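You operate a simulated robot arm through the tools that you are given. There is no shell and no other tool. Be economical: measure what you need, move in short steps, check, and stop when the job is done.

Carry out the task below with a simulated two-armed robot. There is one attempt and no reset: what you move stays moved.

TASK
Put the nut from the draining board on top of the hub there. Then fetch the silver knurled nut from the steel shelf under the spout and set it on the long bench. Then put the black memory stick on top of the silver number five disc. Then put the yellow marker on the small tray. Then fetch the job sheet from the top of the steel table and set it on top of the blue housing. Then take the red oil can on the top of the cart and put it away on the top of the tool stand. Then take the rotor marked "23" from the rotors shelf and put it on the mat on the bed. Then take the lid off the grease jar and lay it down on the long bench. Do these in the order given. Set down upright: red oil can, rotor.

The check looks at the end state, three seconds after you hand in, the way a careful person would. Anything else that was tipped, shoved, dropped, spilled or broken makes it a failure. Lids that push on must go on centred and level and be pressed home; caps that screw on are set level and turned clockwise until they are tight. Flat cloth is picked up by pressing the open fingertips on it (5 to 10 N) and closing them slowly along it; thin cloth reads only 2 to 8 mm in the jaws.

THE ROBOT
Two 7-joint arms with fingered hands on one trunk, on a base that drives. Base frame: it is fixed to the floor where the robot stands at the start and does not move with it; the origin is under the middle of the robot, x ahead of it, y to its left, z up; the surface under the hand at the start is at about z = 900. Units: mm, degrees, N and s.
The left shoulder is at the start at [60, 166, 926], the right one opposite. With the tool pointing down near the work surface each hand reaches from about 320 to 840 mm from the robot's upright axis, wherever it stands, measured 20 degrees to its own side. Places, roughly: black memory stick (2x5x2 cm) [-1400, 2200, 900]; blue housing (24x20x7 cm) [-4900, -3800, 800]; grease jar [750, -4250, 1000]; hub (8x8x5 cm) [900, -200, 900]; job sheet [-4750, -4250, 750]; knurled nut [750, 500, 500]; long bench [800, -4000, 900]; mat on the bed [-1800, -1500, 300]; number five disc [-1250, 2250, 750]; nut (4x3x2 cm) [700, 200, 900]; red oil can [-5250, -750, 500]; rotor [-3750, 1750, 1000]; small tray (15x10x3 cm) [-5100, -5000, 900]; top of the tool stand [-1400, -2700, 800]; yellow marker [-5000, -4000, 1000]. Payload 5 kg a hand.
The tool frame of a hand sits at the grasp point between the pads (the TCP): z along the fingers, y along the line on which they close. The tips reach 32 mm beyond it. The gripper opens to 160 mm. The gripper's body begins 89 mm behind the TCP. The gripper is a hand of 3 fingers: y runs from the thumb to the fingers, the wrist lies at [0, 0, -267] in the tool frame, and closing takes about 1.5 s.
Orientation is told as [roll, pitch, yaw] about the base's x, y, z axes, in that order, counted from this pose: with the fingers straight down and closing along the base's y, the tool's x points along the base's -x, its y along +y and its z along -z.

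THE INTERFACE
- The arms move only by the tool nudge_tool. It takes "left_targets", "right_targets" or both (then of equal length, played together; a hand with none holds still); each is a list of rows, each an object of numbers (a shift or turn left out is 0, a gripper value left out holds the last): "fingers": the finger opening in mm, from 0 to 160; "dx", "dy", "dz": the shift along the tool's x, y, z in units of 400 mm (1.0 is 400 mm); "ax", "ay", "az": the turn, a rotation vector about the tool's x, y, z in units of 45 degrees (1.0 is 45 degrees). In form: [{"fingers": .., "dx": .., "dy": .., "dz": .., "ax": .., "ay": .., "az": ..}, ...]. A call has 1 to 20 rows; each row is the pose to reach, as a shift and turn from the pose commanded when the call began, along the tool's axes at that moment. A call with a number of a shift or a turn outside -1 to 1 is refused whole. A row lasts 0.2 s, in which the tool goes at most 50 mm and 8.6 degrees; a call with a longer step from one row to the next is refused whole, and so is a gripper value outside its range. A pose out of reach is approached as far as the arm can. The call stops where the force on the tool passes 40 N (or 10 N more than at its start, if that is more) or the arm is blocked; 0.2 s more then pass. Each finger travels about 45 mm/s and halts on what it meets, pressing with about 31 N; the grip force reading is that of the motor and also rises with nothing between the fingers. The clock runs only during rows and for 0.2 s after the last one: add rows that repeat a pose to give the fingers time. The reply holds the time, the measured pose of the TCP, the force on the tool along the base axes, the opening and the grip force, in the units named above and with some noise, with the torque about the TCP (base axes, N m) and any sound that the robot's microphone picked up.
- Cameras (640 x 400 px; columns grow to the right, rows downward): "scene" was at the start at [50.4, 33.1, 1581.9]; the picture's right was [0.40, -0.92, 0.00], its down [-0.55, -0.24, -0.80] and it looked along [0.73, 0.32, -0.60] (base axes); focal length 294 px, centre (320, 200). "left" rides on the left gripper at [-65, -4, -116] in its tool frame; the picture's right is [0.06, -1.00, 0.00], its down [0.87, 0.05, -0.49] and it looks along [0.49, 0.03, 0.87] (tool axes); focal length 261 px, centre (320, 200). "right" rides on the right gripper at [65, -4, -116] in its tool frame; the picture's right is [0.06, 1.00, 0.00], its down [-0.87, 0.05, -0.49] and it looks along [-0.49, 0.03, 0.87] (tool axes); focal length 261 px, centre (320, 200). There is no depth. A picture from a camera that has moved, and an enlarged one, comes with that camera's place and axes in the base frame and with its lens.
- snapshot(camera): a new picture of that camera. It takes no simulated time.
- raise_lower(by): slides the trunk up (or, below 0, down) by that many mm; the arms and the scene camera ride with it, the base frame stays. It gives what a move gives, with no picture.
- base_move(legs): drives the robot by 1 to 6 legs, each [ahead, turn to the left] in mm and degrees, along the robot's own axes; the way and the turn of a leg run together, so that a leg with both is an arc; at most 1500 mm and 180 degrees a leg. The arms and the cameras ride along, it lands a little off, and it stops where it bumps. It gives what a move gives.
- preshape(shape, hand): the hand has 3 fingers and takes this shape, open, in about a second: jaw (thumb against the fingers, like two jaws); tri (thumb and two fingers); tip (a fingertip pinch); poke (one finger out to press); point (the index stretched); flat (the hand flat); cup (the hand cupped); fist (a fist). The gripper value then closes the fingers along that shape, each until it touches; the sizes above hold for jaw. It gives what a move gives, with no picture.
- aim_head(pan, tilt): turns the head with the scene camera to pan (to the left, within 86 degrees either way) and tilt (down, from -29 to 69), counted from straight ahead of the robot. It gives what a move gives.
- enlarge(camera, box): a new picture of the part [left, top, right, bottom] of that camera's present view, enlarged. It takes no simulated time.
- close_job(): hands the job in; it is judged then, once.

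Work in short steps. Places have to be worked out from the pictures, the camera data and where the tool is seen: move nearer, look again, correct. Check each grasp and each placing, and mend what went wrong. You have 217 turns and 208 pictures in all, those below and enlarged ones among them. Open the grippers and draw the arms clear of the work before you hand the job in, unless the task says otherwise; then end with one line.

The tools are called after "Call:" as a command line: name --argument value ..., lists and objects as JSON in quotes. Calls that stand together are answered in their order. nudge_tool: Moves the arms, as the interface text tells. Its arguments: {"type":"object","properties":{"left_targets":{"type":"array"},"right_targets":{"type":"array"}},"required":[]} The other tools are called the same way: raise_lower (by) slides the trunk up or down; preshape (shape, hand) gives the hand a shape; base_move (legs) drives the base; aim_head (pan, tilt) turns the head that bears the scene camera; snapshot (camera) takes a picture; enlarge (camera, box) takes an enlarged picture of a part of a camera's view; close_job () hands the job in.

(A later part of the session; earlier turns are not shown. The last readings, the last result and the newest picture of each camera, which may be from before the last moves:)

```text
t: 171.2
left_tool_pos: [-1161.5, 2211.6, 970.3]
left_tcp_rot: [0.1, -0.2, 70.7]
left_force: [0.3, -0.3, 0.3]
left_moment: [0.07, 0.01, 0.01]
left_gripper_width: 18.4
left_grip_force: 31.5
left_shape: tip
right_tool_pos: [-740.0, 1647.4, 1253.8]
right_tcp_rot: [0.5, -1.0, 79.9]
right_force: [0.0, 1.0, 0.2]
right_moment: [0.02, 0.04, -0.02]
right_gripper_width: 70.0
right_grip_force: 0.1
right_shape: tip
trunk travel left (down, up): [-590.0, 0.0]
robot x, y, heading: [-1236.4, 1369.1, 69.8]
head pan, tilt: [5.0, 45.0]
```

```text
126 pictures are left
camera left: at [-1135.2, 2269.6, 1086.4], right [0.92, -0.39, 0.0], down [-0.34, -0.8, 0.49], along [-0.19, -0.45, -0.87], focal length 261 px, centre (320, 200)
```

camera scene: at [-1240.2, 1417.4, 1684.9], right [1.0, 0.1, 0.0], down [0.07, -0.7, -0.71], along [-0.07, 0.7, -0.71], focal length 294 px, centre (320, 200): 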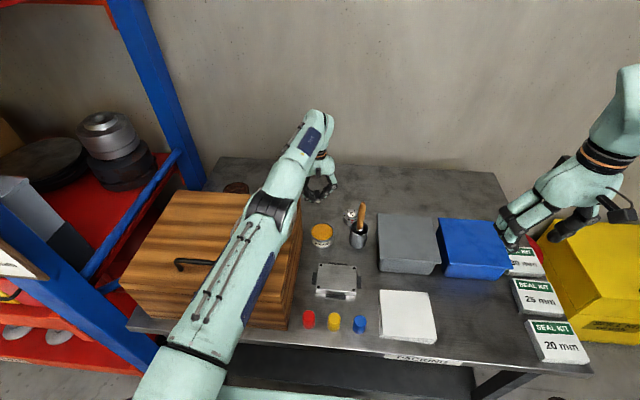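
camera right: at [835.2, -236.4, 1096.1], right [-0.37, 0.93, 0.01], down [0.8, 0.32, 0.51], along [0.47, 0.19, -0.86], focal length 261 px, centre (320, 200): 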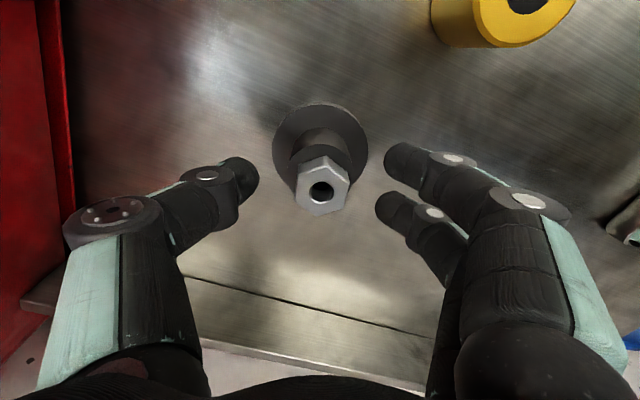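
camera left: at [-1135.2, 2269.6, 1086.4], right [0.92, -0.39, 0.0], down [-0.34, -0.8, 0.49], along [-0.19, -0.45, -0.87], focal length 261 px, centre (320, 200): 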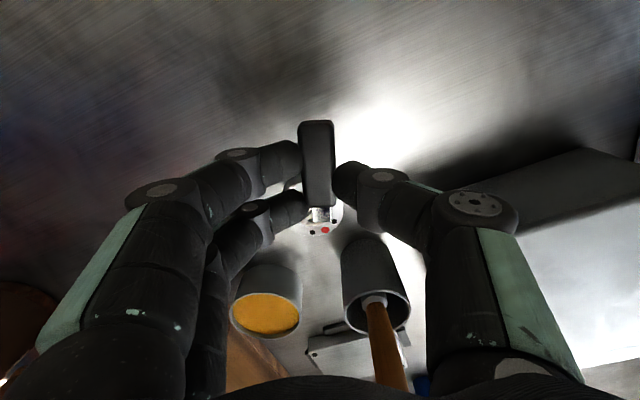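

The arm is locked straight. I ask for a clear pull-back with a slight drop to bend the elbow: 40 mm back, 20 mm down, still above the disc and behind the brush.

Call:
nudge_tool --left_targets '[{"dx": 0.03, "dz": 0.015}, {"dx": 0.06, "dz": 0.03}, {"dx": 0.1, "dz": 0.05}, {"dx": 0.1, "dz": 0.05}, {"dx": 0.1, "dz": 0.05}]'

Call:
snapshot --camera "scene"

```text
t: 172.4
left_tool_pos: [-1161.0, 2210.3, 952.1]
left_tcp_rot: [0.1, -0.1, 70.7]
left_force: [0.2, -0.2, -0.7]
left_moment: [-0.01, 0.01, 0.01]
left_gripper_width: 18.3
left_grip_force: 31.0
left_shape: tip
left hand out of reach, approached as far as the arm can: row 1, 2, 3, 4, 5
right_tool_pos: [-741.4, 1648.4, 1252.2]
right_tcp_rot: [0.5, -1.1, 80.0]
right_force: [-0.2, -0.5, -0.4]
right_moment: [0.03, -0.01, 0.01]
right_gripper_width: 70.0
right_grip_force: 0.1
right_shape: tip
trunk travel left (down, up): [-590.0, 0.0]
robot x, y, heading: [-1234.3, 1369.7, 69.9]
head pan, tilt: [5.0, 45.0]
```

```text
125 pictures are left
camera scene: at [-1222.4, 1417.3, 1684.9], right [0.97, -0.26, 0.0], down [-0.18, -0.68, -0.71], along [0.18, 0.68, -0.71], focal length 294 px, centre (320, 200)
```

scene: 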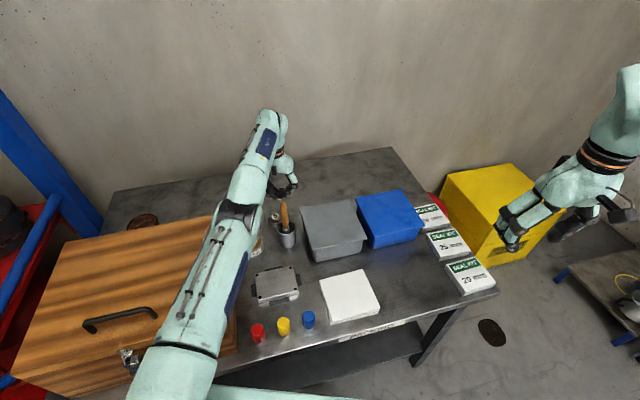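

I'll use the base instead: back 69 mm with a small left turn brings the stick over the disc, and vertical moves still work.

Call:
base_move --legs '[[-69, 1.3]]'

Call:
snapshot --camera "left"

Call:
enlarge --camera "scene" --box '[250, 160, 330, 220]'

```text
t: 173.4
left_tool_pos: [-1202.5, 2147.3, 952.8]
left_tcp_rot: [0.1, -0.2, 72.0]
left_force: [-0.8, -0.6, 0.6]
left_moment: [0.01, 0.0, -0.03]
left_gripper_width: 18.4
left_grip_force: 30.8
left_shape: tip
right_tool_pos: [-771.4, 1591.6, 1253.8]
right_tcp_rot: [0.4, -1.1, 81.2]
right_force: [0.2, -0.4, 0.0]
right_moment: [0.06, 0.0, -0.01]
right_gripper_width: 70.3
right_grip_force: 0.1
right_shape: tip
trunk travel left (down, up): [-590.0, 0.0]
robot x, y, heading: [-1258.4, 1303.0, 71.2]
head pan, tilt: [5.0, 45.0]
```

```text
124 pictures are left
camera left: at [-1178.9, 2205.3, 1069.2], right [0.93, -0.37, 0.0], down [-0.32, -0.81, 0.49], along [-0.18, -0.45, -0.87], focal length 261 px, centre (320, 200)
```

left: 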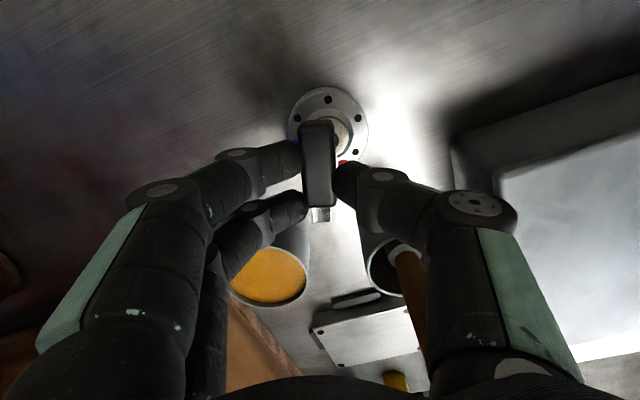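

```text
6.67 times, centred on (290, 190) of scene
camera zoom: at [-1247.5, 1349.9, 1685.0], right [0.97, -0.24, 0.0], down [-0.17, -0.69, -0.71], along [0.17, 0.69, -0.71], focal length 1957 px, centre (520, 267)
```

zoom: 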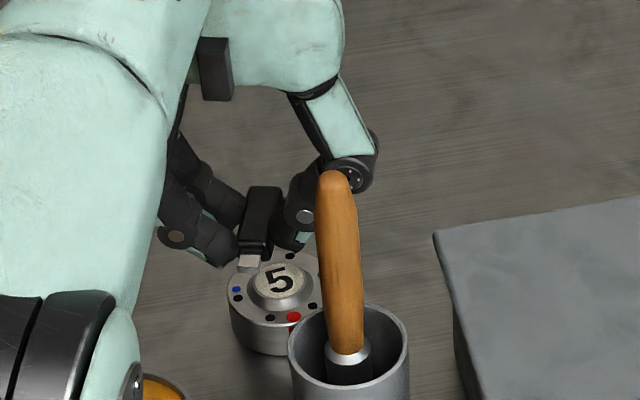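

The disc is at about [-1191,2160] with a raised centre. I shift about 9 mm in x and 5 mm in y and lower towards contact, first to about 8 mm above.

Call:
nudge_tool --left_targets '[{"dx": -0.01, "dy": -0.01, "dz": 0.02}, {"dx": -0.02, "dy": -0.017, "dz": 0.04}, {"dx": -0.02, "dy": -0.017, "dz": 0.06}, {"dx": -0.02, "dy": -0.017, "dz": 0.065}, {"dx": -0.02, "dy": -0.017, "dz": 0.065}]'

Call:
enlarge --camera "scene" --box '[250, 160, 330, 220]'

Call:
enlarge --camera "left" --box '[240, 70, 400, 230]'

```text
t: 174.6
left_tool_pos: [-1190.4, 2145.7, 926.7]
left_tcp_rot: [0.1, -0.1, 72.0]
left_force: [0.5, 0.3, -0.4]
left_moment: [0.02, -0.01, 0.02]
left_gripper_width: 18.6
left_grip_force: 30.8
left_shape: tip
left hand out of reach, approached as far as the arm can: row 2, 3, 4, 5
right_tool_pos: [-771.1, 1593.7, 1252.6]
right_tcp_rot: [0.5, -1.0, 81.3]
right_force: [0.4, 0.1, -0.1]
right_moment: [-0.01, -0.03, 0.01]
right_gripper_width: 70.0
right_grip_force: 0.0
right_shape: tip
trunk travel left (down, up): [-590.0, 0.0]
robot x, y, heading: [-1258.1, 1304.2, 71.2]
head pan, tilt: [5.0, 45.0]
```

```text
6.67 times, centred on (290, 190) of scene
camera zoom: at [-1246.7, 1351.9, 1684.9], right [0.97, -0.24, 0.0], down [-0.17, -0.69, -0.71], along [0.17, 0.69, -0.71], focal length 1957 px, centre (520, 267)
```

zoom: 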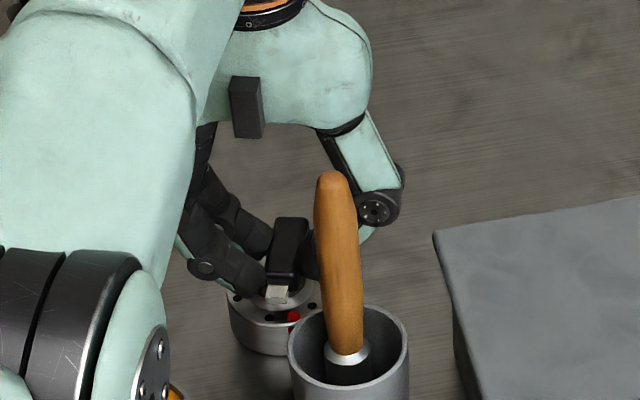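

```text
2.50 times, centred on (320, 150) of left
camera zoom: at [-1165.7, 2205.0, 1042.4], right [0.93, -0.37, 0.0], down [-0.32, -0.81, 0.49], along [-0.18, -0.45, -0.87], focal length 652 px, centre (320, 325)
```

zoom: 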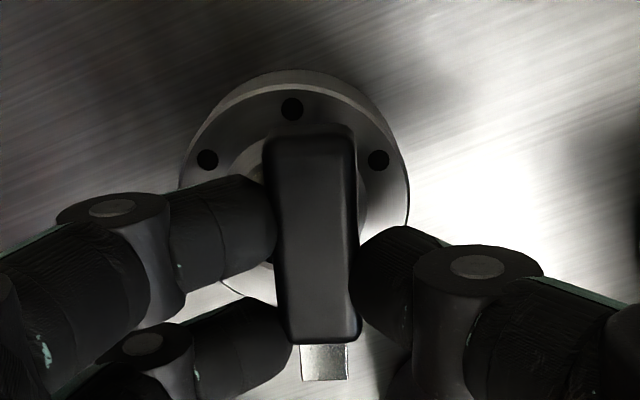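

Well centred over the disc's raised middle. Lower in small steps until contact.

Call:
nudge_tool --left_targets '[{"dz": 0.004}, {"dz": 0.008}, {"dz": 0.012}, {"dz": 0.016}, {"dz": 0.02}, {"dz": 0.024}, {"dz": 0.028}, {"dz": 0.032}, {"dz": 0.036}, {"dz": 0.04}]'

Call:
enlarge --camera "scene" --box '[250, 160, 330, 220]'

```text
t: 176.8
left_tool_pos: [-1191.4, 2146.3, 913.2]
left_tcp_rot: [0.1, -0.3, 72.0]
left_force: [-1.7, 0.3, 10.5]
left_moment: [0.16, 0.16, 0.03]
left_gripper_width: 18.7
left_grip_force: 30.6
left_shape: tip
right_tool_pos: [-772.4, 1592.6, 1252.9]
right_tcp_rot: [0.5, -1.1, 81.2]
right_force: [-0.1, -0.4, 0.0]
right_moment: [-0.02, 0.06, 0.03]
right_gripper_width: 70.2
right_grip_force: 0.1
right_shape: tip
trunk travel left (down, up): [-590.0, 0.0]
robot x, y, heading: [-1257.5, 1304.1, 71.3]
head pan, tilt: [5.0, 45.0]
```

```text
6.67 times, centred on (290, 190) of scene
camera zoom: at [-1246.9, 1350.9, 1685.2], right [0.97, -0.24, 0.0], down [-0.17, -0.69, -0.71], along [0.17, 0.69, -0.71], focal length 1957 px, centre (520, 267)
```

zoom: 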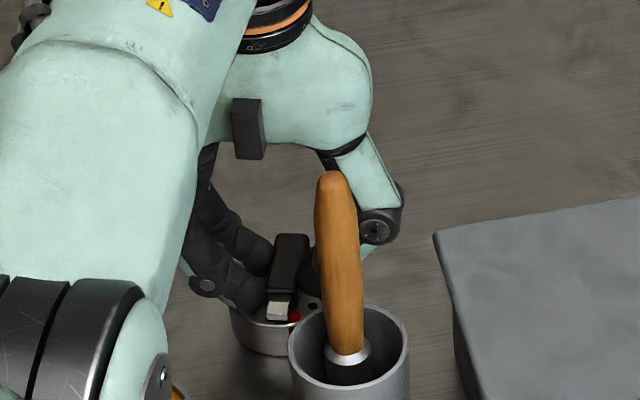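

Contact (a fingertip and the stick at about the same level on the raised centre). I ease up 1 mm and open slowly.

Call:
nudge_tool --left_targets '[{"dz": -0.002, "fingers": 20}, {"dz": -0.002, "fingers": 24}, {"dz": -0.002, "fingers": 28}, {"dz": -0.002, "fingers": 34}, {"dz": -0.002, "fingers": 40}, {"dz": -0.002, "fingers": 46}, {"dz": -0.002, "fingers": 46}]'

Call:
enlarge --camera "scene" --box '[250, 160, 330, 220]'

Call:
enlarge --camera "left" --box '[240, 70, 400, 230]'

```text
t: 178.4
left_tool_pos: [-1191.6, 2145.1, 911.3]
left_tcp_rot: [0.1, -0.1, 72.0]
left_force: [0.0, 0.1, -0.1]
left_moment: [0.0, 0.01, 0.02]
left_gripper_width: 45.7
left_grip_force: 0.0
left_shape: tip
right_tool_pos: [-771.0, 1593.9, 1253.1]
right_tcp_rot: [0.5, -1.0, 81.2]
right_force: [0.6, 0.1, -0.3]
right_moment: [0.0, 0.0, -0.03]
right_gripper_width: 70.1
right_grip_force: 0.0
right_shape: tip
trunk travel left (down, up): [-590.0, 0.0]
robot x, y, heading: [-1253.1, 1302.4, 71.3]
head pan, tilt: [5.0, 45.0]
```

```text
6.67 times, centred on (290, 190) of scene
camera zoom: at [-1246.5, 1351.7, 1684.9], right [0.97, -0.24, 0.0], down [-0.17, -0.69, -0.71], along [0.17, 0.69, -0.71], focal length 1957 px, centre (520, 267)
```

zoom: 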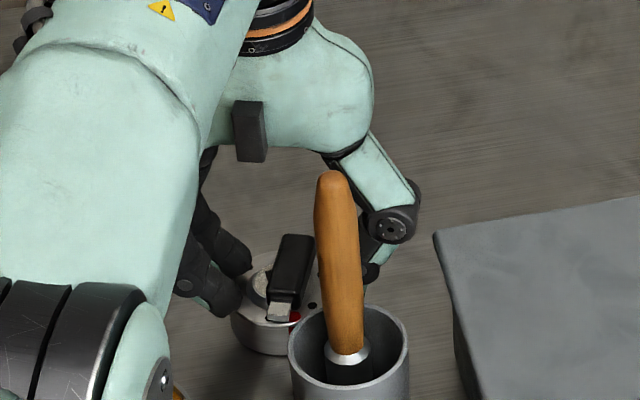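

```text
2.50 times, centred on (320, 150) of left
camera zoom: at [-1166.1, 2204.4, 1026.9], right [0.93, -0.37, 0.0], down [-0.32, -0.81, 0.49], along [-0.18, -0.45, -0.87], focal length 652 px, centre (320, 325)
```

zoom: 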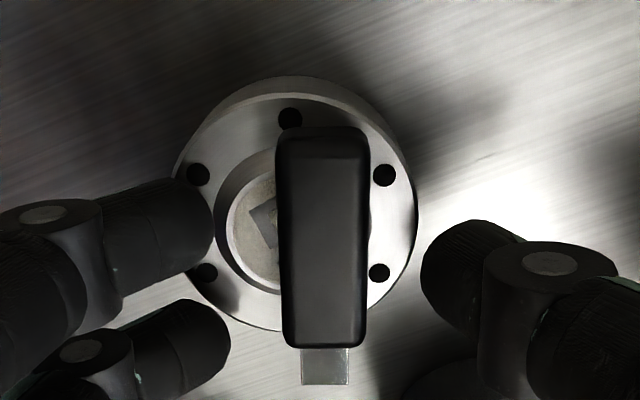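

The stick is resting on the disc, slightly off-centre. I raise the hand straight up and look from above.

Call:
nudge_tool --left_targets '[{"dz": -0.02}, {"dz": -0.06}, {"dz": -0.12}, {"dz": -0.18}, {"dz": -0.18}]'

Call:
enlarge --camera "scene" --box '[250, 160, 330, 220]'

Call:
enlarge --camera "left" --box '[260, 70, 380, 190]'

```text
t: 179.6
left_tool_pos: [-1188.6, 2143.8, 984.3]
left_tcp_rot: [0.1, -0.1, 71.9]
left_force: [-0.6, 0.7, -0.3]
left_moment: [-0.02, 0.0, 0.0]
left_gripper_width: 45.6
left_grip_force: 0.1
left_shape: tip
left hand out of reach, approached as far as the arm can: row 4, 5
right_tool_pos: [-770.8, 1594.1, 1252.4]
right_tcp_rot: [0.6, -1.0, 81.2]
right_force: [-0.8, -0.5, 0.6]
right_moment: [0.0, -0.01, -0.03]
right_gripper_width: 70.3
right_grip_force: 0.0
right_shape: tip
trunk travel left (down, up): [-590.0, 0.0]
robot x, y, heading: [-1253.1, 1304.8, 71.1]
head pan, tilt: [5.0, 45.0]
```

```text
6.67 times, centred on (290, 190) of scene
camera zoom: at [-1246.7, 1352.5, 1684.9], right [0.97, -0.24, 0.0], down [-0.17, -0.69, -0.71], along [0.17, 0.69, -0.71], focal length 1957 px, centre (520, 267)
```

zoom: 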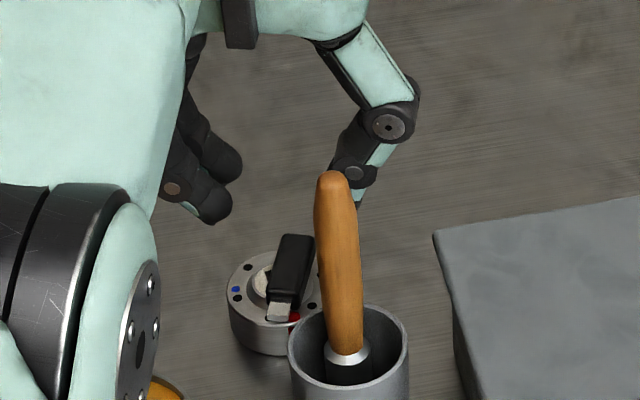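

```text
3.33 times, centred on (320, 130) of left
camera zoom: at [-1163.9, 2203.0, 1100.5], right [0.93, -0.37, 0.0], down [-0.32, -0.81, 0.49], along [-0.18, -0.45, -0.87], focal length 869 px, centre (320, 433)
```

zoom: 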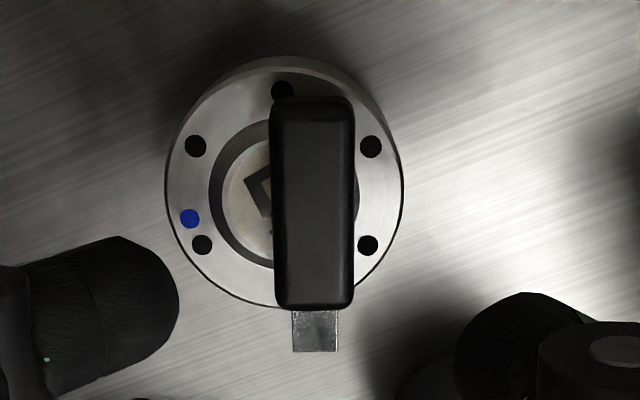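

The stick is safely on the disc. To free the straight arm, I narrow the fingers, dip to z≈940, pull back 35 mm (still behind the brush), then rise above the brush.

Call:
nudge_tool --left_targets '[{"fingers": 15, "dz": 0.03}, {"fingers": 15, "dz": 0.06}, {"fingers": 15, "dz": 0.09}, {"fingers": 15, "dz": 0.11}, {"fingers": 15, "dz": 0.11, "dx": 0.04}, {"fingers": 15, "dz": 0.11, "dx": 0.08}, {"fingers": 15, "dz": 0.0, "dx": 0.085}, {"fingers": 15, "dz": -0.1, "dx": 0.085}, {"fingers": 15, "dz": -0.17, "dx": 0.085}, {"fingers": 15, "dz": -0.17, "dx": 0.085}]'

Call:
enlarge --camera "scene" --box '[220, 120, 380, 240]'

```text
t: 181.8
left_tool_pos: [-1200.5, 2113.1, 1051.8]
left_tcp_rot: [0.1, -0.1, 72.0]
left_force: [-0.5, 0.2, -0.3]
left_moment: [-0.04, -0.04, -0.01]
left_gripper_width: 15.3
left_grip_force: 0.1
left_shape: tip
right_tool_pos: [-770.3, 1593.9, 1254.2]
right_tcp_rot: [0.5, -1.1, 81.2]
right_force: [0.4, 0.7, 0.8]
right_moment: [0.0, -0.01, -0.03]
right_gripper_width: 70.2
right_grip_force: 0.0
right_shape: tip
trunk travel left (down, up): [-590.0, 0.0]
robot x, y, heading: [-1261.4, 1303.8, 71.4]
head pan, tilt: [5.0, 45.0]
```

```text
3.33 times, centred on (300, 180) of scene
camera zoom: at [-1246.6, 1352.3, 1684.9], right [0.97, -0.24, 0.0], down [-0.17, -0.69, -0.71], along [0.17, 0.69, -0.71], focal length 978 px, centre (387, 267)
```

zoom: 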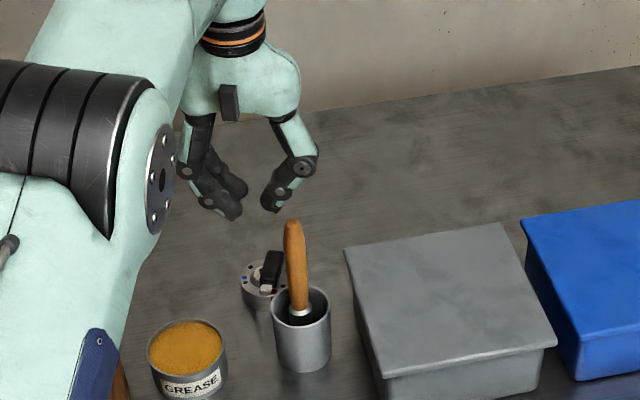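

Free again. Now up and back over the brush, rising as I go.

Call:
nudge_tool --left_targets '[{"dz": -0.05}, {"dz": -0.07, "dx": 0.05}, {"dz": -0.12, "dx": 0.12}, {"dz": -0.2, "dx": 0.2}, {"dz": -0.28, "dx": 0.28}, {"dz": -0.34, "dx": 0.37}, {"dz": -0.4, "dx": 0.46}, {"dz": -0.45, "dx": 0.56}, {"dz": -0.45, "dx": 0.67}, {"dz": -0.45, "dx": 0.78}]'

Call:
base_move --legs '[[-350, 0], [0, 90]]'

Call:
aim_head --pan 15 --tilt 15

Call:
snapshot --camera "scene"

```text
t: 184.0
left_tool_pos: [-1298.9, 1810.4, 1233.8]
left_tcp_rot: [0.0, -0.3, 72.1]
left_force: [0.7, 0.7, -0.1]
left_moment: [0.01, -0.04, 0.0]
left_gripper_width: 15.3
left_grip_force: 0.1
left_shape: tip
right_tool_pos: [-772.5, 1592.5, 1253.7]
right_tcp_rot: [0.4, -1.2, 81.3]
right_force: [0.5, -0.9, 0.4]
right_moment: [0.0, -0.05, 0.01]
right_gripper_width: 70.2
right_grip_force: 0.2
right_shape: tip
trunk travel left (down, up): [-590.0, 0.0]
robot x, y, heading: [-1257.3, 1300.3, 71.3]
head pan, tilt: [5.0, 45.0]
```

```text
t: 190.3
left_tool_pos: [-1878.8, 930.0, 1234.1]
left_tcp_rot: [0.1, -0.2, 162.3]
left_force: [0.0, -1.0, -0.3]
left_moment: [0.02, 0.02, 0.01]
left_gripper_width: 15.4
left_grip_force: 0.1
left_shape: tip
right_tool_pos: [-1662.3, 1456.1, 1253.4]
right_tcp_rot: [0.4, -1.0, 171.4]
right_force: [-1.2, 0.4, -0.2]
right_moment: [0.0, -0.03, 0.01]
right_gripper_width: 70.2
right_grip_force: 0.1
right_shape: tip
trunk travel left (down, up): [-590.0, 0.0]
robot x, y, heading: [-1372.7, 973.2, 161.5]
head pan, tilt: [5.0, 45.0]
```

```text
t: 191.2
left_tool_pos: [-1878.6, 929.5, 1234.0]
left_tcp_rot: [0.1, 0.0, 162.2]
left_force: [0.3, 0.4, 0.1]
left_moment: [0.02, -0.02, -0.01]
left_gripper_width: 15.5
left_grip_force: 0.0
left_shape: tip
right_tool_pos: [-1661.8, 1456.6, 1254.7]
right_tcp_rot: [0.6, -0.9, 171.4]
right_force: [0.3, 0.3, -0.7]
right_moment: [0.0, 0.01, 0.01]
right_gripper_width: 70.1
right_grip_force: 0.0
right_shape: tip
trunk travel left (down, up): [-590.0, 0.0]
robot x, y, heading: [-1370.9, 973.8, 161.5]
head pan, tilt: [15.0, 15.0]
```

```text
114 pictures are left
camera scene: at [-1435.0, 966.1, 1731.7], right [0.06, 1.0, 0.0], down [0.26, -0.02, -0.97], along [-0.96, 0.06, -0.26], focal length 294 px, centre (320, 200)
```

scene: 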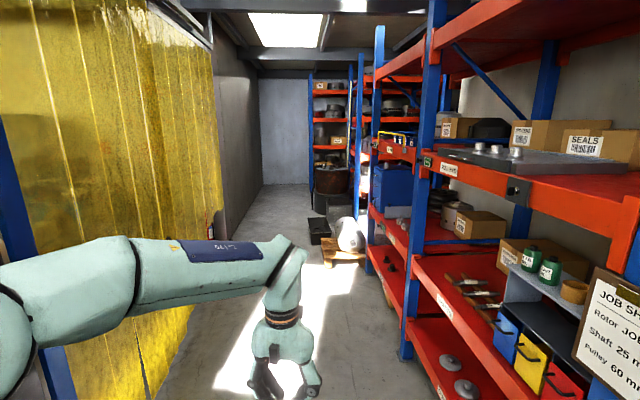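

Next come the marker and tray, in the far south-west. I'll turn to face south-west and look for a route.

Call:
base_move --legs '[[0, 90]]'

Call:
aim_head --pan -10 --tilt 18

Call:
snapshot --camera "scene"

```text
t: 195.5
left_tool_pos: [-1344.0, 461.9, 1233.1]
left_tcp_rot: [0.0, -0.1, -109.5]
left_force: [-0.3, -0.4, 0.2]
left_moment: [-0.01, 0.02, -0.02]
left_gripper_width: 15.4
left_grip_force: 0.1
left_shape: tip
right_tool_pos: [-1863.8, 695.6, 1252.8]
right_tcp_rot: [0.5, -1.0, -100.3]
right_force: [0.6, 0.4, 0.1]
right_moment: [-0.05, 0.0, -0.03]
right_gripper_width: 70.3
right_grip_force: 0.0
right_shape: tip
trunk travel left (down, up): [-590.0, 0.0]
robot x, y, heading: [-1370.1, 972.3, -110.6]
head pan, tilt: [15.0, 15.0]
```

```text
t: 196.4
left_tool_pos: [-1344.3, 461.8, 1234.4]
left_tcp_rot: [0.1, -0.2, -109.5]
left_force: [-0.5, -0.2, 0.3]
left_moment: [0.01, -0.01, -0.04]
left_gripper_width: 15.7
left_grip_force: 0.1
left_shape: tip
right_tool_pos: [-1864.8, 694.9, 1253.6]
right_tcp_rot: [0.5, -1.0, -100.3]
right_force: [0.0, -0.2, 0.2]
right_moment: [0.0, 0.03, -0.01]
right_gripper_width: 70.1
right_grip_force: 0.0
right_shape: tip
trunk travel left (down, up): [-590.0, 0.0]
robot x, y, heading: [-1373.2, 971.6, -110.1]
head pan, tilt: [-10.0, 18.0]
```

```text
113 pictures are left
camera scene: at [-1406.8, 917.2, 1726.9], right [-0.86, 0.5, 0.0], down [0.16, 0.27, -0.95], along [-0.48, -0.82, -0.31], focal length 294 px, centre (320, 200)
```

scene: 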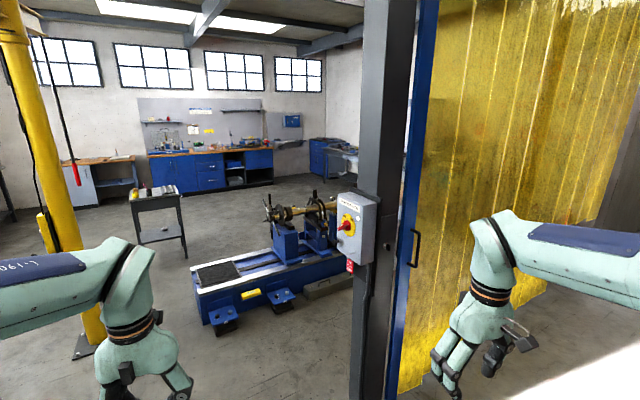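

There's a workable route: back to the corridor east of the crane column, south to y≈-3450, then west past the tool stand. I'll drive it.

Call:
base_move --legs '[[0, 76], [1450, 0], [0, -56], [1500, 0], [1500, 0], [550, 0]]'

Call:
base_move --legs '[[0, -90]]'

Call:
aim_head --pan 0 --tilt 15

Call:
snapshot --camera "scene"

```text
t: 226.3
left_tool_pos: [255.7, -3817.8, 1233.4]
left_tcp_rot: [0.1, -0.1, -87.5]
left_force: [0.4, -0.3, -0.1]
left_moment: [0.02, -0.02, 0.02]
left_gripper_width: 15.5
left_grip_force: 0.3
left_shape: tip
right_tool_pos: [-312.1, -3797.9, 1252.7]
right_tcp_rot: [0.5, -1.0, -78.3]
right_force: [-0.4, -0.4, -0.9]
right_moment: [0.02, -0.01, 0.01]
right_gripper_width: 70.0
right_grip_force: 0.1
right_shape: tip
trunk travel left (down, up): [-590.0, 0.0]
robot x, y, heading: [43.4, -3356.0, -87.9]
head pan, tilt: [-10.0, 18.0]
```

```text
t: 230.7
left_tool_pos: [-423.3, -3567.8, 1233.7]
left_tcp_rot: [0.2, -0.2, -177.8]
left_force: [-0.8, 0.6, 0.2]
left_moment: [-0.02, 0.02, 0.0]
left_gripper_width: 15.4
left_grip_force: 0.0
left_shape: tip
right_tool_pos: [-401.6, -3000.4, 1252.9]
right_tcp_rot: [0.6, -1.0, -168.5]
right_force: [0.9, 0.5, 0.3]
right_moment: [0.01, 0.0, 0.02]
right_gripper_width: 70.1
right_grip_force: 0.0
right_shape: tip
trunk travel left (down, up): [-590.0, 0.0]
robot x, y, heading: [43.2, -3355.7, -178.6]
head pan, tilt: [-10.0, 18.0]
```

```text
t: 231.4
left_tool_pos: [-422.7, -3570.9, 1234.2]
left_tcp_rot: [0.1, -0.2, -177.7]
left_force: [-0.4, -0.2, 1.1]
left_moment: [0.0, 0.0, 0.01]
left_gripper_width: 15.2
left_grip_force: 0.1
left_shape: tip
right_tool_pos: [-400.9, -2999.7, 1253.1]
right_tcp_rot: [0.4, -1.0, -168.5]
right_force: [0.3, 0.5, -0.4]
right_moment: [0.01, 0.03, 0.03]
right_gripper_width: 69.9
right_grip_force: 0.1
right_shape: tip
trunk travel left (down, up): [-590.0, 0.0]
robot x, y, heading: [38.5, -3352.6, -178.4]
head pan, tilt: [0.0, 15.0]
```

```text
112 pictures are left
camera scene: at [-22.5, -3358.9, 1731.7], right [-0.03, 1.0, 0.0], down [0.26, 0.01, -0.97], along [-0.97, -0.03, -0.26], focal length 294 px, centre (320, 200)
```

scene: 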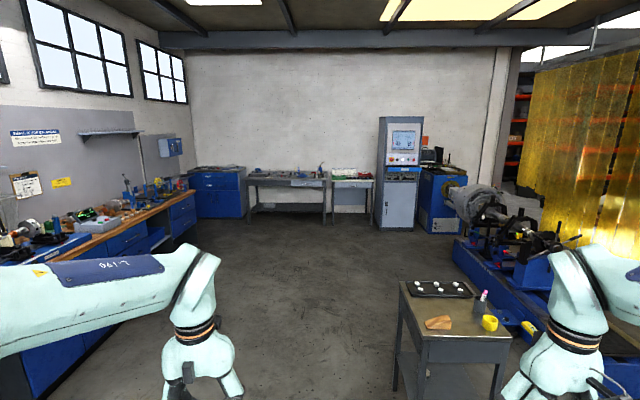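

The route west is clear, with the tool stand at y>-2975 on the right. I'll drive towards the steel table at the west wall.

Call:
base_move --legs '[[0, 7], [1500, 0], [1500, 0], [900, 0]]'

Call:
aim_head --pan 10 --tilt 25

Call:
snapshot --camera "scene"

```text
t: 250.8
left_tool_pos: [-4244.1, -4295.4, 1234.3]
left_tcp_rot: [0.1, -0.1, -170.2]
left_force: [-0.6, -0.7, -0.4]
left_moment: [0.02, -0.03, -0.01]
left_gripper_width: 15.5
left_grip_force: 0.0
left_shape: tip
right_tool_pos: [-4295.5, -3727.5, 1254.2]
right_tcp_rot: [0.6, -1.0, -161.1]
right_force: [-0.1, -0.2, -0.3]
right_moment: [0.02, -0.01, -0.01]
right_gripper_width: 69.9
right_grip_force: 0.0
right_shape: tip
trunk travel left (down, up): [-590.0, 0.0]
robot x, y, heading: [-3813.7, -4022.7, -170.7]
head pan, tilt: [0.0, 15.0]
```

```text
t: 251.5
left_tool_pos: [-4243.2, -4295.7, 1234.4]
left_tcp_rot: [0.1, -0.2, -170.2]
left_force: [0.5, 1.1, 0.1]
left_moment: [-0.04, 0.01, 0.02]
left_gripper_width: 15.6
left_grip_force: 0.1
left_shape: tip
right_tool_pos: [-4295.0, -3727.6, 1253.7]
right_tcp_rot: [0.5, -0.9, -161.0]
right_force: [-0.3, 0.4, -0.6]
right_moment: [0.05, 0.04, -0.02]
right_gripper_width: 70.0
right_grip_force: 0.2
right_shape: tip
trunk travel left (down, up): [-590.0, 0.0]
robot x, y, heading: [-3812.0, -4025.9, -170.9]
head pan, tilt: [10.0, 25.0]
```

```text
111 pictures are left
camera scene: at [-3869.1, -4049.9, 1715.6], right [-0.33, 0.95, 0.0], down [0.4, 0.14, -0.91], along [-0.86, -0.3, -0.42], focal length 294 px, centre (320, 200)
```

scene: 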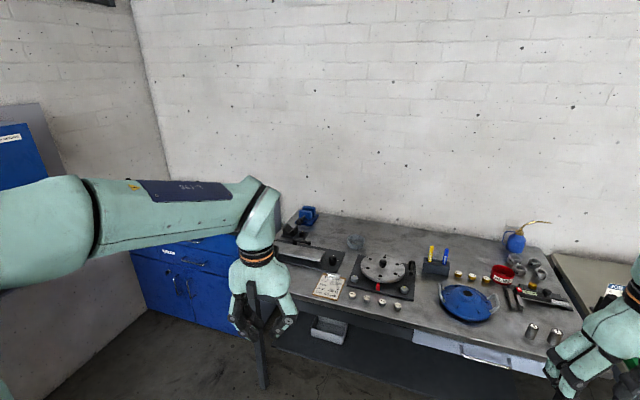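

The markers in a holder, the job sheet and the blue housing are all on this table. I'll zoom in.

Call:
enlarge --camera "scene" --box '[400, 200, 580, 340]'

Call:
enlarge --camera "scene" --box '[230, 190, 430, 330]'

```text
2.86 times, centred on (490, 270) of scene
camera zoom: at [-3869.1, -4049.9, 1715.6], right [-0.33, 0.95, 0.0], down [0.4, 0.14, -0.91], along [-0.86, -0.3, -0.42], focal length 839 px, centre (-166, 0)
```

zoom: 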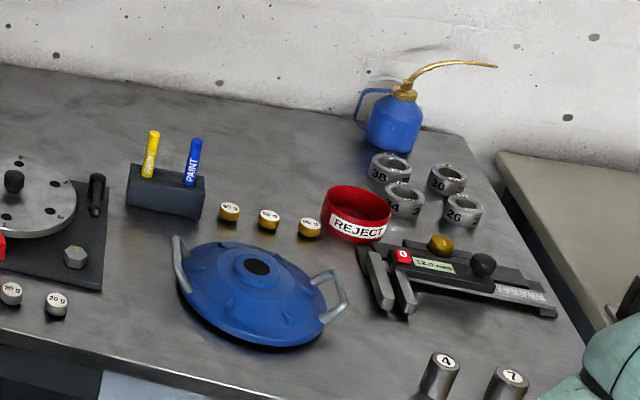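

```text
2.86 times, centred on (330, 260) of scene
camera zoom: at [-3869.1, -4049.9, 1715.6], right [-0.33, 0.95, 0.0], down [0.4, 0.14, -0.91], along [-0.86, -0.3, -0.42], focal length 839 px, centre (291, 29)
```

zoom: 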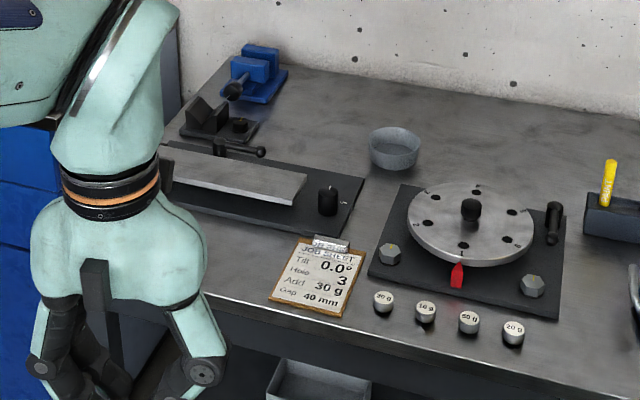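

Marker at about [-5000,-3944], job sheet about [-4860,-4355], housing about [-4907,-3778], table front x≈-4760. I'll drive up so the marker lies to the left of my axis.

Call:
base_move --legs '[[0, -17], [590, 0], [0, -10]]'

Call:
aim_head --pan 10 --tilt 45

Call:
snapshot --camera "scene"

Call:
snapshot --camera "left"

```text
t: 256.5
left_tool_pos: [-4892.3, -4000.1, 1232.8]
left_tcp_rot: [0.1, -0.2, 163.4]
left_force: [-0.6, 0.3, -0.3]
left_moment: [0.0, -0.03, 0.0]
left_gripper_width: 15.3
left_grip_force: 0.0
left_shape: tip
right_tool_pos: [-4688.4, -3468.3, 1252.3]
right_tcp_rot: [0.5, -1.0, 172.6]
right_force: [0.5, 0.0, 0.2]
right_moment: [-0.05, 0.01, 0.0]
right_gripper_width: 70.0
right_grip_force: 0.0
right_shape: tip
trunk travel left (down, up): [-590.0, 0.0]
robot x, y, heading: [-4386.5, -3947.8, 162.7]
head pan, tilt: [10.0, 25.0]
```

```text
t: 257.4
left_tool_pos: [-4892.8, -4000.4, 1233.2]
left_tcp_rot: [0.0, -0.3, 163.5]
left_force: [-0.3, -0.6, 0.2]
left_moment: [0.04, -0.02, 0.01]
left_gripper_width: 15.5
left_grip_force: 0.1
left_shape: tip
right_tool_pos: [-4688.9, -3468.7, 1252.5]
right_tcp_rot: [0.4, -1.0, 172.6]
right_force: [-0.5, 1.1, -0.1]
right_moment: [-0.01, 0.01, -0.02]
right_gripper_width: 70.2
right_grip_force: 0.0
right_shape: tip
trunk travel left (down, up): [-590.0, 0.0]
robot x, y, heading: [-4391.3, -3945.1, 162.5]
head pan, tilt: [10.0, 45.0]
```

```text
108 pictures are left
camera scene: at [-4437.8, -3947.9, 1685.0], right [0.13, 0.99, 0.0], down [0.7, -0.09, -0.71], along [-0.7, 0.09, -0.71], focal length 294 px, centre (320, 200)
```

scene: 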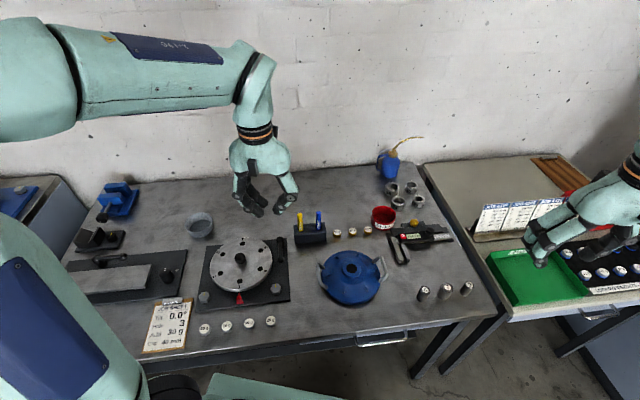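

```text
107 pictures are left
camera left: at [-4953.5, -3979.5, 1349.7], right [0.34, 0.94, 0.0], down [0.82, -0.3, 0.49], along [0.46, -0.17, -0.87], focal length 261 px, centre (320, 200)
```

left: 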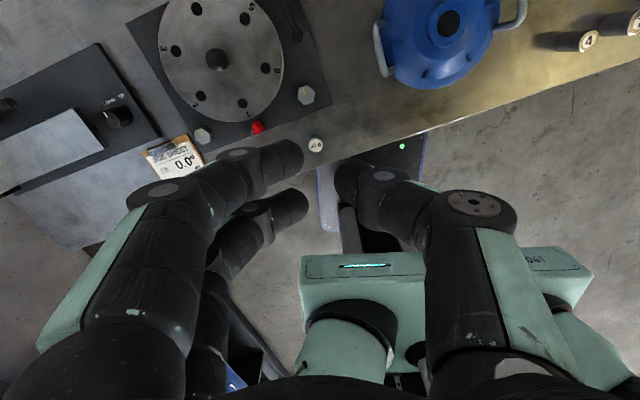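

The marker is at about [-5111,-3930], mid-height z≈903, with the table near z≈835. I'll grip it with the hand tilted 60° forward so it can later be laid flat. First 45° of tilt while descending to a hover.

Call:
nudge_tool --left_targets '[{"fingers": 50, "dx": -0.04, "dz": 0.097, "ay": -0.167}, {"fingers": 50, "dx": -0.085, "dz": 0.194, "ay": -0.333}, {"fingers": 50, "dx": -0.13, "dy": -0.004, "dz": 0.29, "ay": -0.5}, {"fingers": 50, "dx": -0.175, "dy": -0.008, "dz": 0.387, "ay": -0.667}, {"fingers": 50, "dx": -0.22, "dy": -0.012, "dz": 0.484, "ay": -0.833}, {"fingers": 50, "dx": -0.267, "dy": -0.012, "dz": 0.58, "ay": -1.0}]'

Call:
nudge_tool --left_targets '[{"fingers": 50, "ay": -0.17}, {"fingers": 50, "ay": -0.333}, {"fingers": 50, "ay": -0.333}]'

Call:
snapshot --camera "left"

Call:
enlarge --camera "scene" --box '[220, 140, 400, 280]'

```text
t: 258.9
left_tool_pos: [-4973.0, -3950.4, 990.5]
left_tcp_rot: [2.6, -40.8, 153.0]
left_force: [1.0, -1.0, -0.5]
left_moment: [-0.02, 0.0, 0.01]
left_gripper_width: 49.9
left_grip_force: 0.0
left_shape: tip
right_tool_pos: [-4686.7, -3469.6, 1253.0]
right_tcp_rot: [0.5, -1.1, 172.6]
right_force: [0.8, 0.1, 0.2]
right_moment: [-0.03, 0.02, -0.01]
right_gripper_width: 70.1
right_grip_force: 0.1
right_shape: tip
trunk travel left (down, up): [-590.0, 0.0]
robot x, y, heading: [-4387.8, -3945.6, 162.7]
head pan, tilt: [10.0, 45.0]
stopped in row 6 (left hand): the arm was blocked; the commanded pose is now the measured one
```

```text
t: 259.8
left_tool_pos: [-4978.4, -3949.6, 988.7]
left_tcp_rot: [3.4, -55.6, 152.1]
left_force: [0.3, 0.5, 0.5]
left_moment: [-0.02, -0.01, -0.01]
left_gripper_width: 49.9
left_grip_force: 0.0
left_shape: tip
left hand out of reach, approached as far as the arm can: row 2, 3
right_tool_pos: [-4687.7, -3469.0, 1253.0]
right_tcp_rot: [0.5, -1.0, 172.7]
right_force: [0.4, 0.8, 0.6]
right_moment: [-0.02, 0.0, -0.03]
right_gripper_width: 70.3
right_grip_force: 0.0
right_shape: tip
trunk travel left (down, up): [-590.0, 0.0]
robot x, y, heading: [-4390.1, -3947.8, 162.8]
head pan, tilt: [10.0, 45.0]
```

```text
106 pictures are left
camera left: at [-4921.2, -3968.2, 1107.2], right [0.45, 0.89, -0.09], down [0.78, -0.44, -0.44], along [-0.43, 0.13, -0.89], focal length 261 px, centre (320, 200)
```

left: 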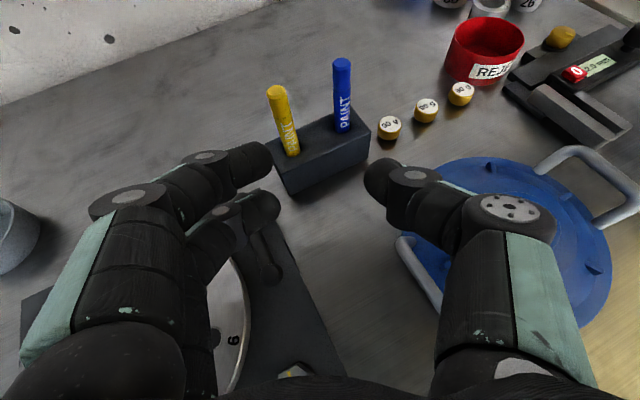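

```text
2.86 times, centred on (310, 210) of scene
camera zoom: at [-4437.1, -3947.8, 1685.0], right [0.13, 0.99, 0.0], down [0.7, -0.09, -0.71], along [-0.7, 0.09, -0.71], focal length 839 px, centre (349, 171)
```

zoom: 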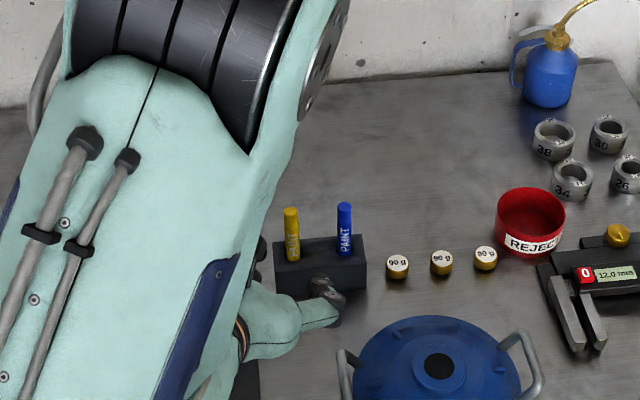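

The hand is tilted 56° and clear. I shift 44 mm to the left along the closing line, narrow to 40, advance 60 mm, and look again.

Call:
nudge_tool --left_targets '[{"fingers": 42, "dy": 0.06}, {"fingers": 42, "dy": 0.11}, {"fingers": 42, "dy": 0.11, "dz": 0.08}, {"fingers": 42, "dy": 0.11, "dz": 0.15}, {"fingers": 42, "dy": 0.11, "dz": 0.15}]'

Call:
snapshot --camera "left"

```text
t: 260.9
left_tool_pos: [-5044.8, -3966.4, 954.5]
left_tcp_rot: [3.3, -55.6, 152.1]
left_force: [0.6, -0.5, 0.6]
left_moment: [-0.02, -0.01, -0.02]
left_gripper_width: 42.6
left_grip_force: 0.0
left_shape: tip
right_tool_pos: [-4688.3, -3468.4, 1253.0]
right_tcp_rot: [0.6, -1.0, 172.7]
right_force: [-0.1, -0.7, -0.5]
right_moment: [0.02, 0.02, -0.03]
right_gripper_width: 70.0
right_grip_force: 0.0
right_shape: tip
trunk travel left (down, up): [-590.0, 0.0]
robot x, y, heading: [-4387.7, -3947.0, 163.0]
head pan, tilt: [10.0, 45.0]
```

```text
104 pictures are left
camera left: at [-4986.9, -3985.3, 1073.4], right [0.45, 0.89, -0.08], down [0.78, -0.44, -0.44], along [-0.43, 0.13, -0.89], focal length 261 px, centre (320, 200)
```

left: 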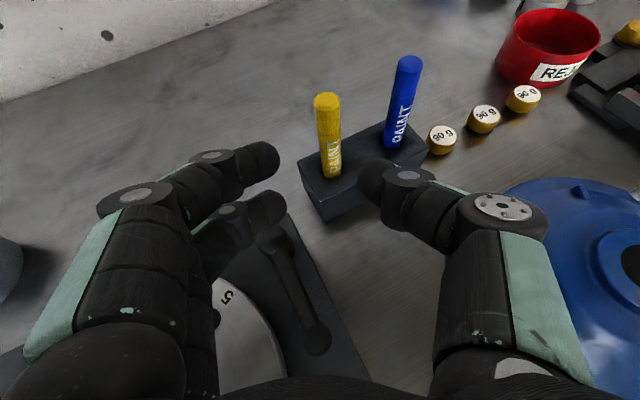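

The marker is in line between thumb and fingers, and the blue one stays outside the thumb. Advance 68 mm along the fingers and check.

Call:
nudge_tool --left_targets '[{"dz": 0.05, "dx": -0.003, "dy": -0.004}, {"dz": 0.1, "dx": -0.006, "dy": -0.008}, {"dz": 0.14, "dx": -0.009, "dy": -0.008}, {"dz": 0.17, "dx": -0.009, "dy": -0.008}, {"dz": 0.17, "dx": -0.009, "dy": -0.008}]'

Call:
snapshot --camera "left"

```text
t: 262.1
left_tool_pos: [-5095.5, -3940.8, 918.2]
left_tcp_rot: [3.4, -55.7, 152.1]
left_force: [-0.1, 0.6, 0.0]
left_moment: [-0.02, 0.01, 0.04]
left_gripper_width: 42.4
left_grip_force: 0.0
left_shape: tip
right_tool_pos: [-4689.4, -3469.9, 1253.3]
right_tcp_rot: [0.5, -1.0, 172.7]
right_force: [-0.3, -0.2, -0.7]
right_moment: [0.02, -0.02, 0.0]
right_gripper_width: 70.3
right_grip_force: 0.1
right_shape: tip
trunk travel left (down, up): [-590.0, 0.0]
robot x, y, heading: [-4387.1, -3944.9, 162.9]
head pan, tilt: [10.0, 45.0]
```

```text
103 pictures are left
camera left: at [-5038.8, -3959.7, 1037.9], right [0.45, 0.89, -0.08], down [0.78, -0.44, -0.44], along [-0.43, 0.13, -0.89], focal length 261 px, centre (320, 200)
```

left: 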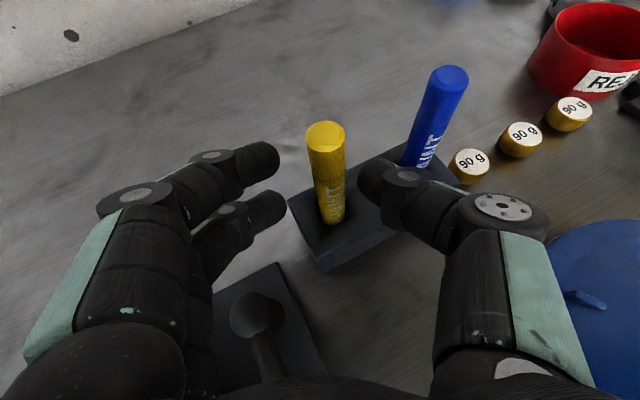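

The marker lies between the fingers at mid-height. Close.

Call:
nudge_tool --left_targets '[{"fingers": 30}, {"fingers": 20}, {"fingers": 12}, {"fingers": 5}, {"fingers": 2}, {"fingers": 2}, {"fingers": 2}, {"fingers": 2}]'

Call:
nudge_tool --left_targets '[{"dx": -0.03, "dz": -0.02}, {"dx": -0.06, "dz": -0.04}, {"dx": -0.1, "dz": -0.068}, {"dx": -0.16, "dz": -0.11}, {"dx": -0.24, "dz": -0.165}, {"dx": -0.24, "dz": -0.165}]'

Call:
snapshot --camera "left"

```text
t: 263.9
left_tool_pos: [-5095.1, -3940.8, 919.2]
left_tcp_rot: [3.5, -55.6, 152.1]
left_force: [1.7, 0.3, -0.5]
left_moment: [0.0, -0.1, -0.01]
left_gripper_width: 8.2
left_grip_force: 30.9
left_shape: tip
right_tool_pos: [-4689.7, -3469.9, 1253.0]
right_tcp_rot: [0.6, -1.1, 172.7]
right_force: [0.2, 0.5, -0.1]
right_moment: [0.02, 0.03, 0.0]
right_gripper_width: 70.2
right_grip_force: 0.1
right_shape: tip
trunk travel left (down, up): [-590.0, 0.0]
robot x, y, heading: [-4386.4, -3947.3, 162.8]
head pan, tilt: [10.0, 45.0]
```

```text
t: 265.4
left_tool_pos: [-5093.1, -3938.2, 1036.7]
left_tcp_rot: [3.4, -55.5, 152.2]
left_force: [0.1, 0.0, -0.5]
left_moment: [-0.04, 0.02, -0.04]
left_gripper_width: 7.8
left_grip_force: 31.2
left_shape: tip
right_tool_pos: [-4690.1, -3469.0, 1253.6]
right_tcp_rot: [0.5, -1.0, 172.8]
right_force: [-1.0, 0.4, -0.5]
right_moment: [0.01, -0.02, 0.01]
right_gripper_width: 70.1
right_grip_force: 0.0
right_shape: tip
trunk travel left (down, up): [-590.0, 0.0]
robot x, y, heading: [-4389.1, -3949.1, 162.8]
head pan, tilt: [10.0, 45.0]
```

```text
102 pictures are left
camera left: at [-5035.5, -3957.2, 1155.8], right [0.45, 0.89, -0.08], down [0.78, -0.44, -0.44], along [-0.43, 0.13, -0.9], focal length 261 px, centre (320, 200)
```

left: 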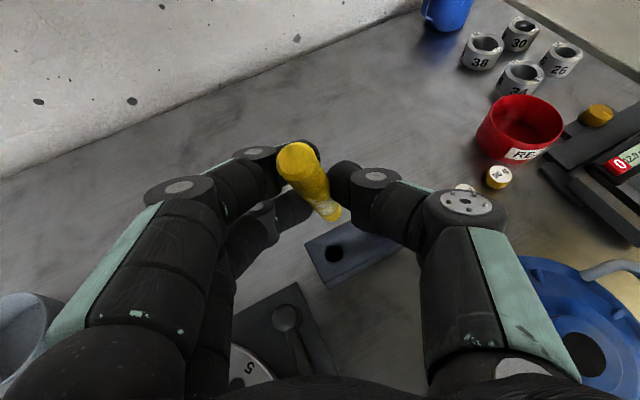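

The yellow marker is out. I draw the hand back along its axis and check the holder and the left side for the tray.

Call:
nudge_tool --left_targets '[{"dz": -0.1}, {"dz": -0.2}, {"dz": -0.3}, {"dz": -0.4}, {"dz": -0.45}]'

Call:
base_move --legs '[[-450, 0], [0, 50]]'

Call:
aim_head --pan 0 --tilt 25

Call:
snapshot --camera "scene"

```text
t: 266.6
left_tool_pos: [-4981.4, -3994.4, 1150.6]
left_tcp_rot: [3.3, -55.5, 152.1]
left_force: [0.3, -0.7, 0.1]
left_moment: [0.0, -0.03, 0.0]
left_gripper_width: 7.8
left_grip_force: 30.4
left_shape: tip
left hand out of reach, approached as far as the arm can: row 4, 5
right_tool_pos: [-4688.6, -3469.0, 1253.3]
right_tcp_rot: [0.5, -1.0, 172.7]
right_force: [-0.7, -0.5, 0.3]
right_moment: [0.0, 0.02, -0.02]
right_gripper_width: 70.0
right_grip_force: 0.2
right_shape: tip
trunk travel left (down, up): [-590.0, 0.0]
robot x, y, heading: [-4382.9, -3945.2, 162.9]
head pan, tilt: [10.0, 45.0]
```

```text
t: 271.6
left_tool_pos: [-4303.6, -4564.8, 1151.3]
left_tcp_rot: [3.4, -55.5, -158.0]
left_force: [0.2, 0.1, -0.6]
left_moment: [0.02, 0.02, 0.02]
left_gripper_width: 7.5
left_grip_force: 31.3
left_shape: tip
right_tool_pos: [-4513.5, -4001.4, 1253.9]
right_tcp_rot: [0.5, -1.0, -137.6]
right_force: [0.8, -0.6, 0.6]
right_moment: [0.01, 0.0, 0.01]
right_gripper_width: 70.1
right_grip_force: 0.1
right_shape: tip
trunk travel left (down, up): [-590.0, 0.0]
robot x, y, heading: [-3954.6, -4078.6, -147.6]
head pan, tilt: [10.0, 45.0]
```

```text
t: 272.4
left_tool_pos: [-4303.1, -4563.4, 1148.6]
left_tcp_rot: [3.3, -55.5, -158.1]
left_force: [-0.6, 0.2, 0.2]
left_moment: [0.03, -0.01, 0.01]
left_gripper_width: 7.7
left_grip_force: 30.9
left_shape: tip
right_tool_pos: [-4513.6, -4001.6, 1253.0]
right_tcp_rot: [0.5, -0.9, -137.6]
right_force: [0.4, 0.5, 0.0]
right_moment: [0.03, 0.02, 0.02]
right_gripper_width: 69.9
right_grip_force: 0.0
right_shape: tip
trunk travel left (down, up): [-590.0, 0.0]
robot x, y, heading: [-3954.1, -4080.3, -147.7]
head pan, tilt: [0.0, 25.0]
```

```text
101 pictures are left
camera scene: at [-4005.3, -4114.3, 1715.4], right [-0.54, 0.84, 0.0], down [0.36, 0.23, -0.91], along [-0.76, -0.49, -0.42], focal length 294 px, centre (320, 200)
```

scene: 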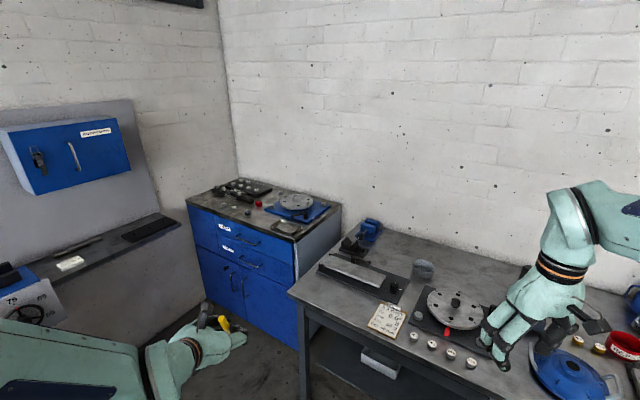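

The blue corner cabinet is in view. I'll zoom in on its top for the small tray.

Call:
enlarge --camera "scene" --box '[180, 165, 340, 265]'

```text
4.00 times, centred on (260, 215) of scene
camera zoom: at [-4005.3, -4114.3, 1715.4], right [-0.54, 0.84, 0.0], down [0.36, 0.23, -0.91], along [-0.76, -0.49, -0.42], focal length 1174 px, centre (560, 140)
```

zoom: 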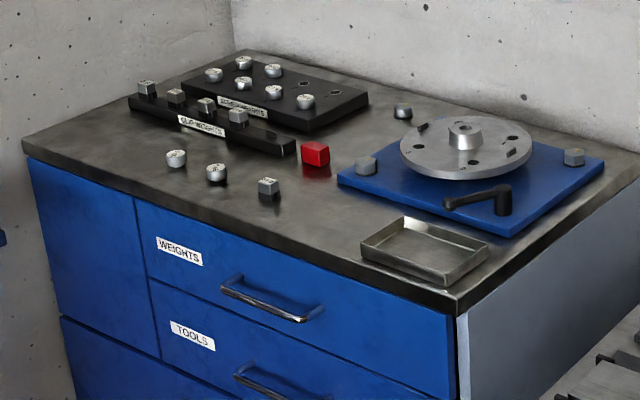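

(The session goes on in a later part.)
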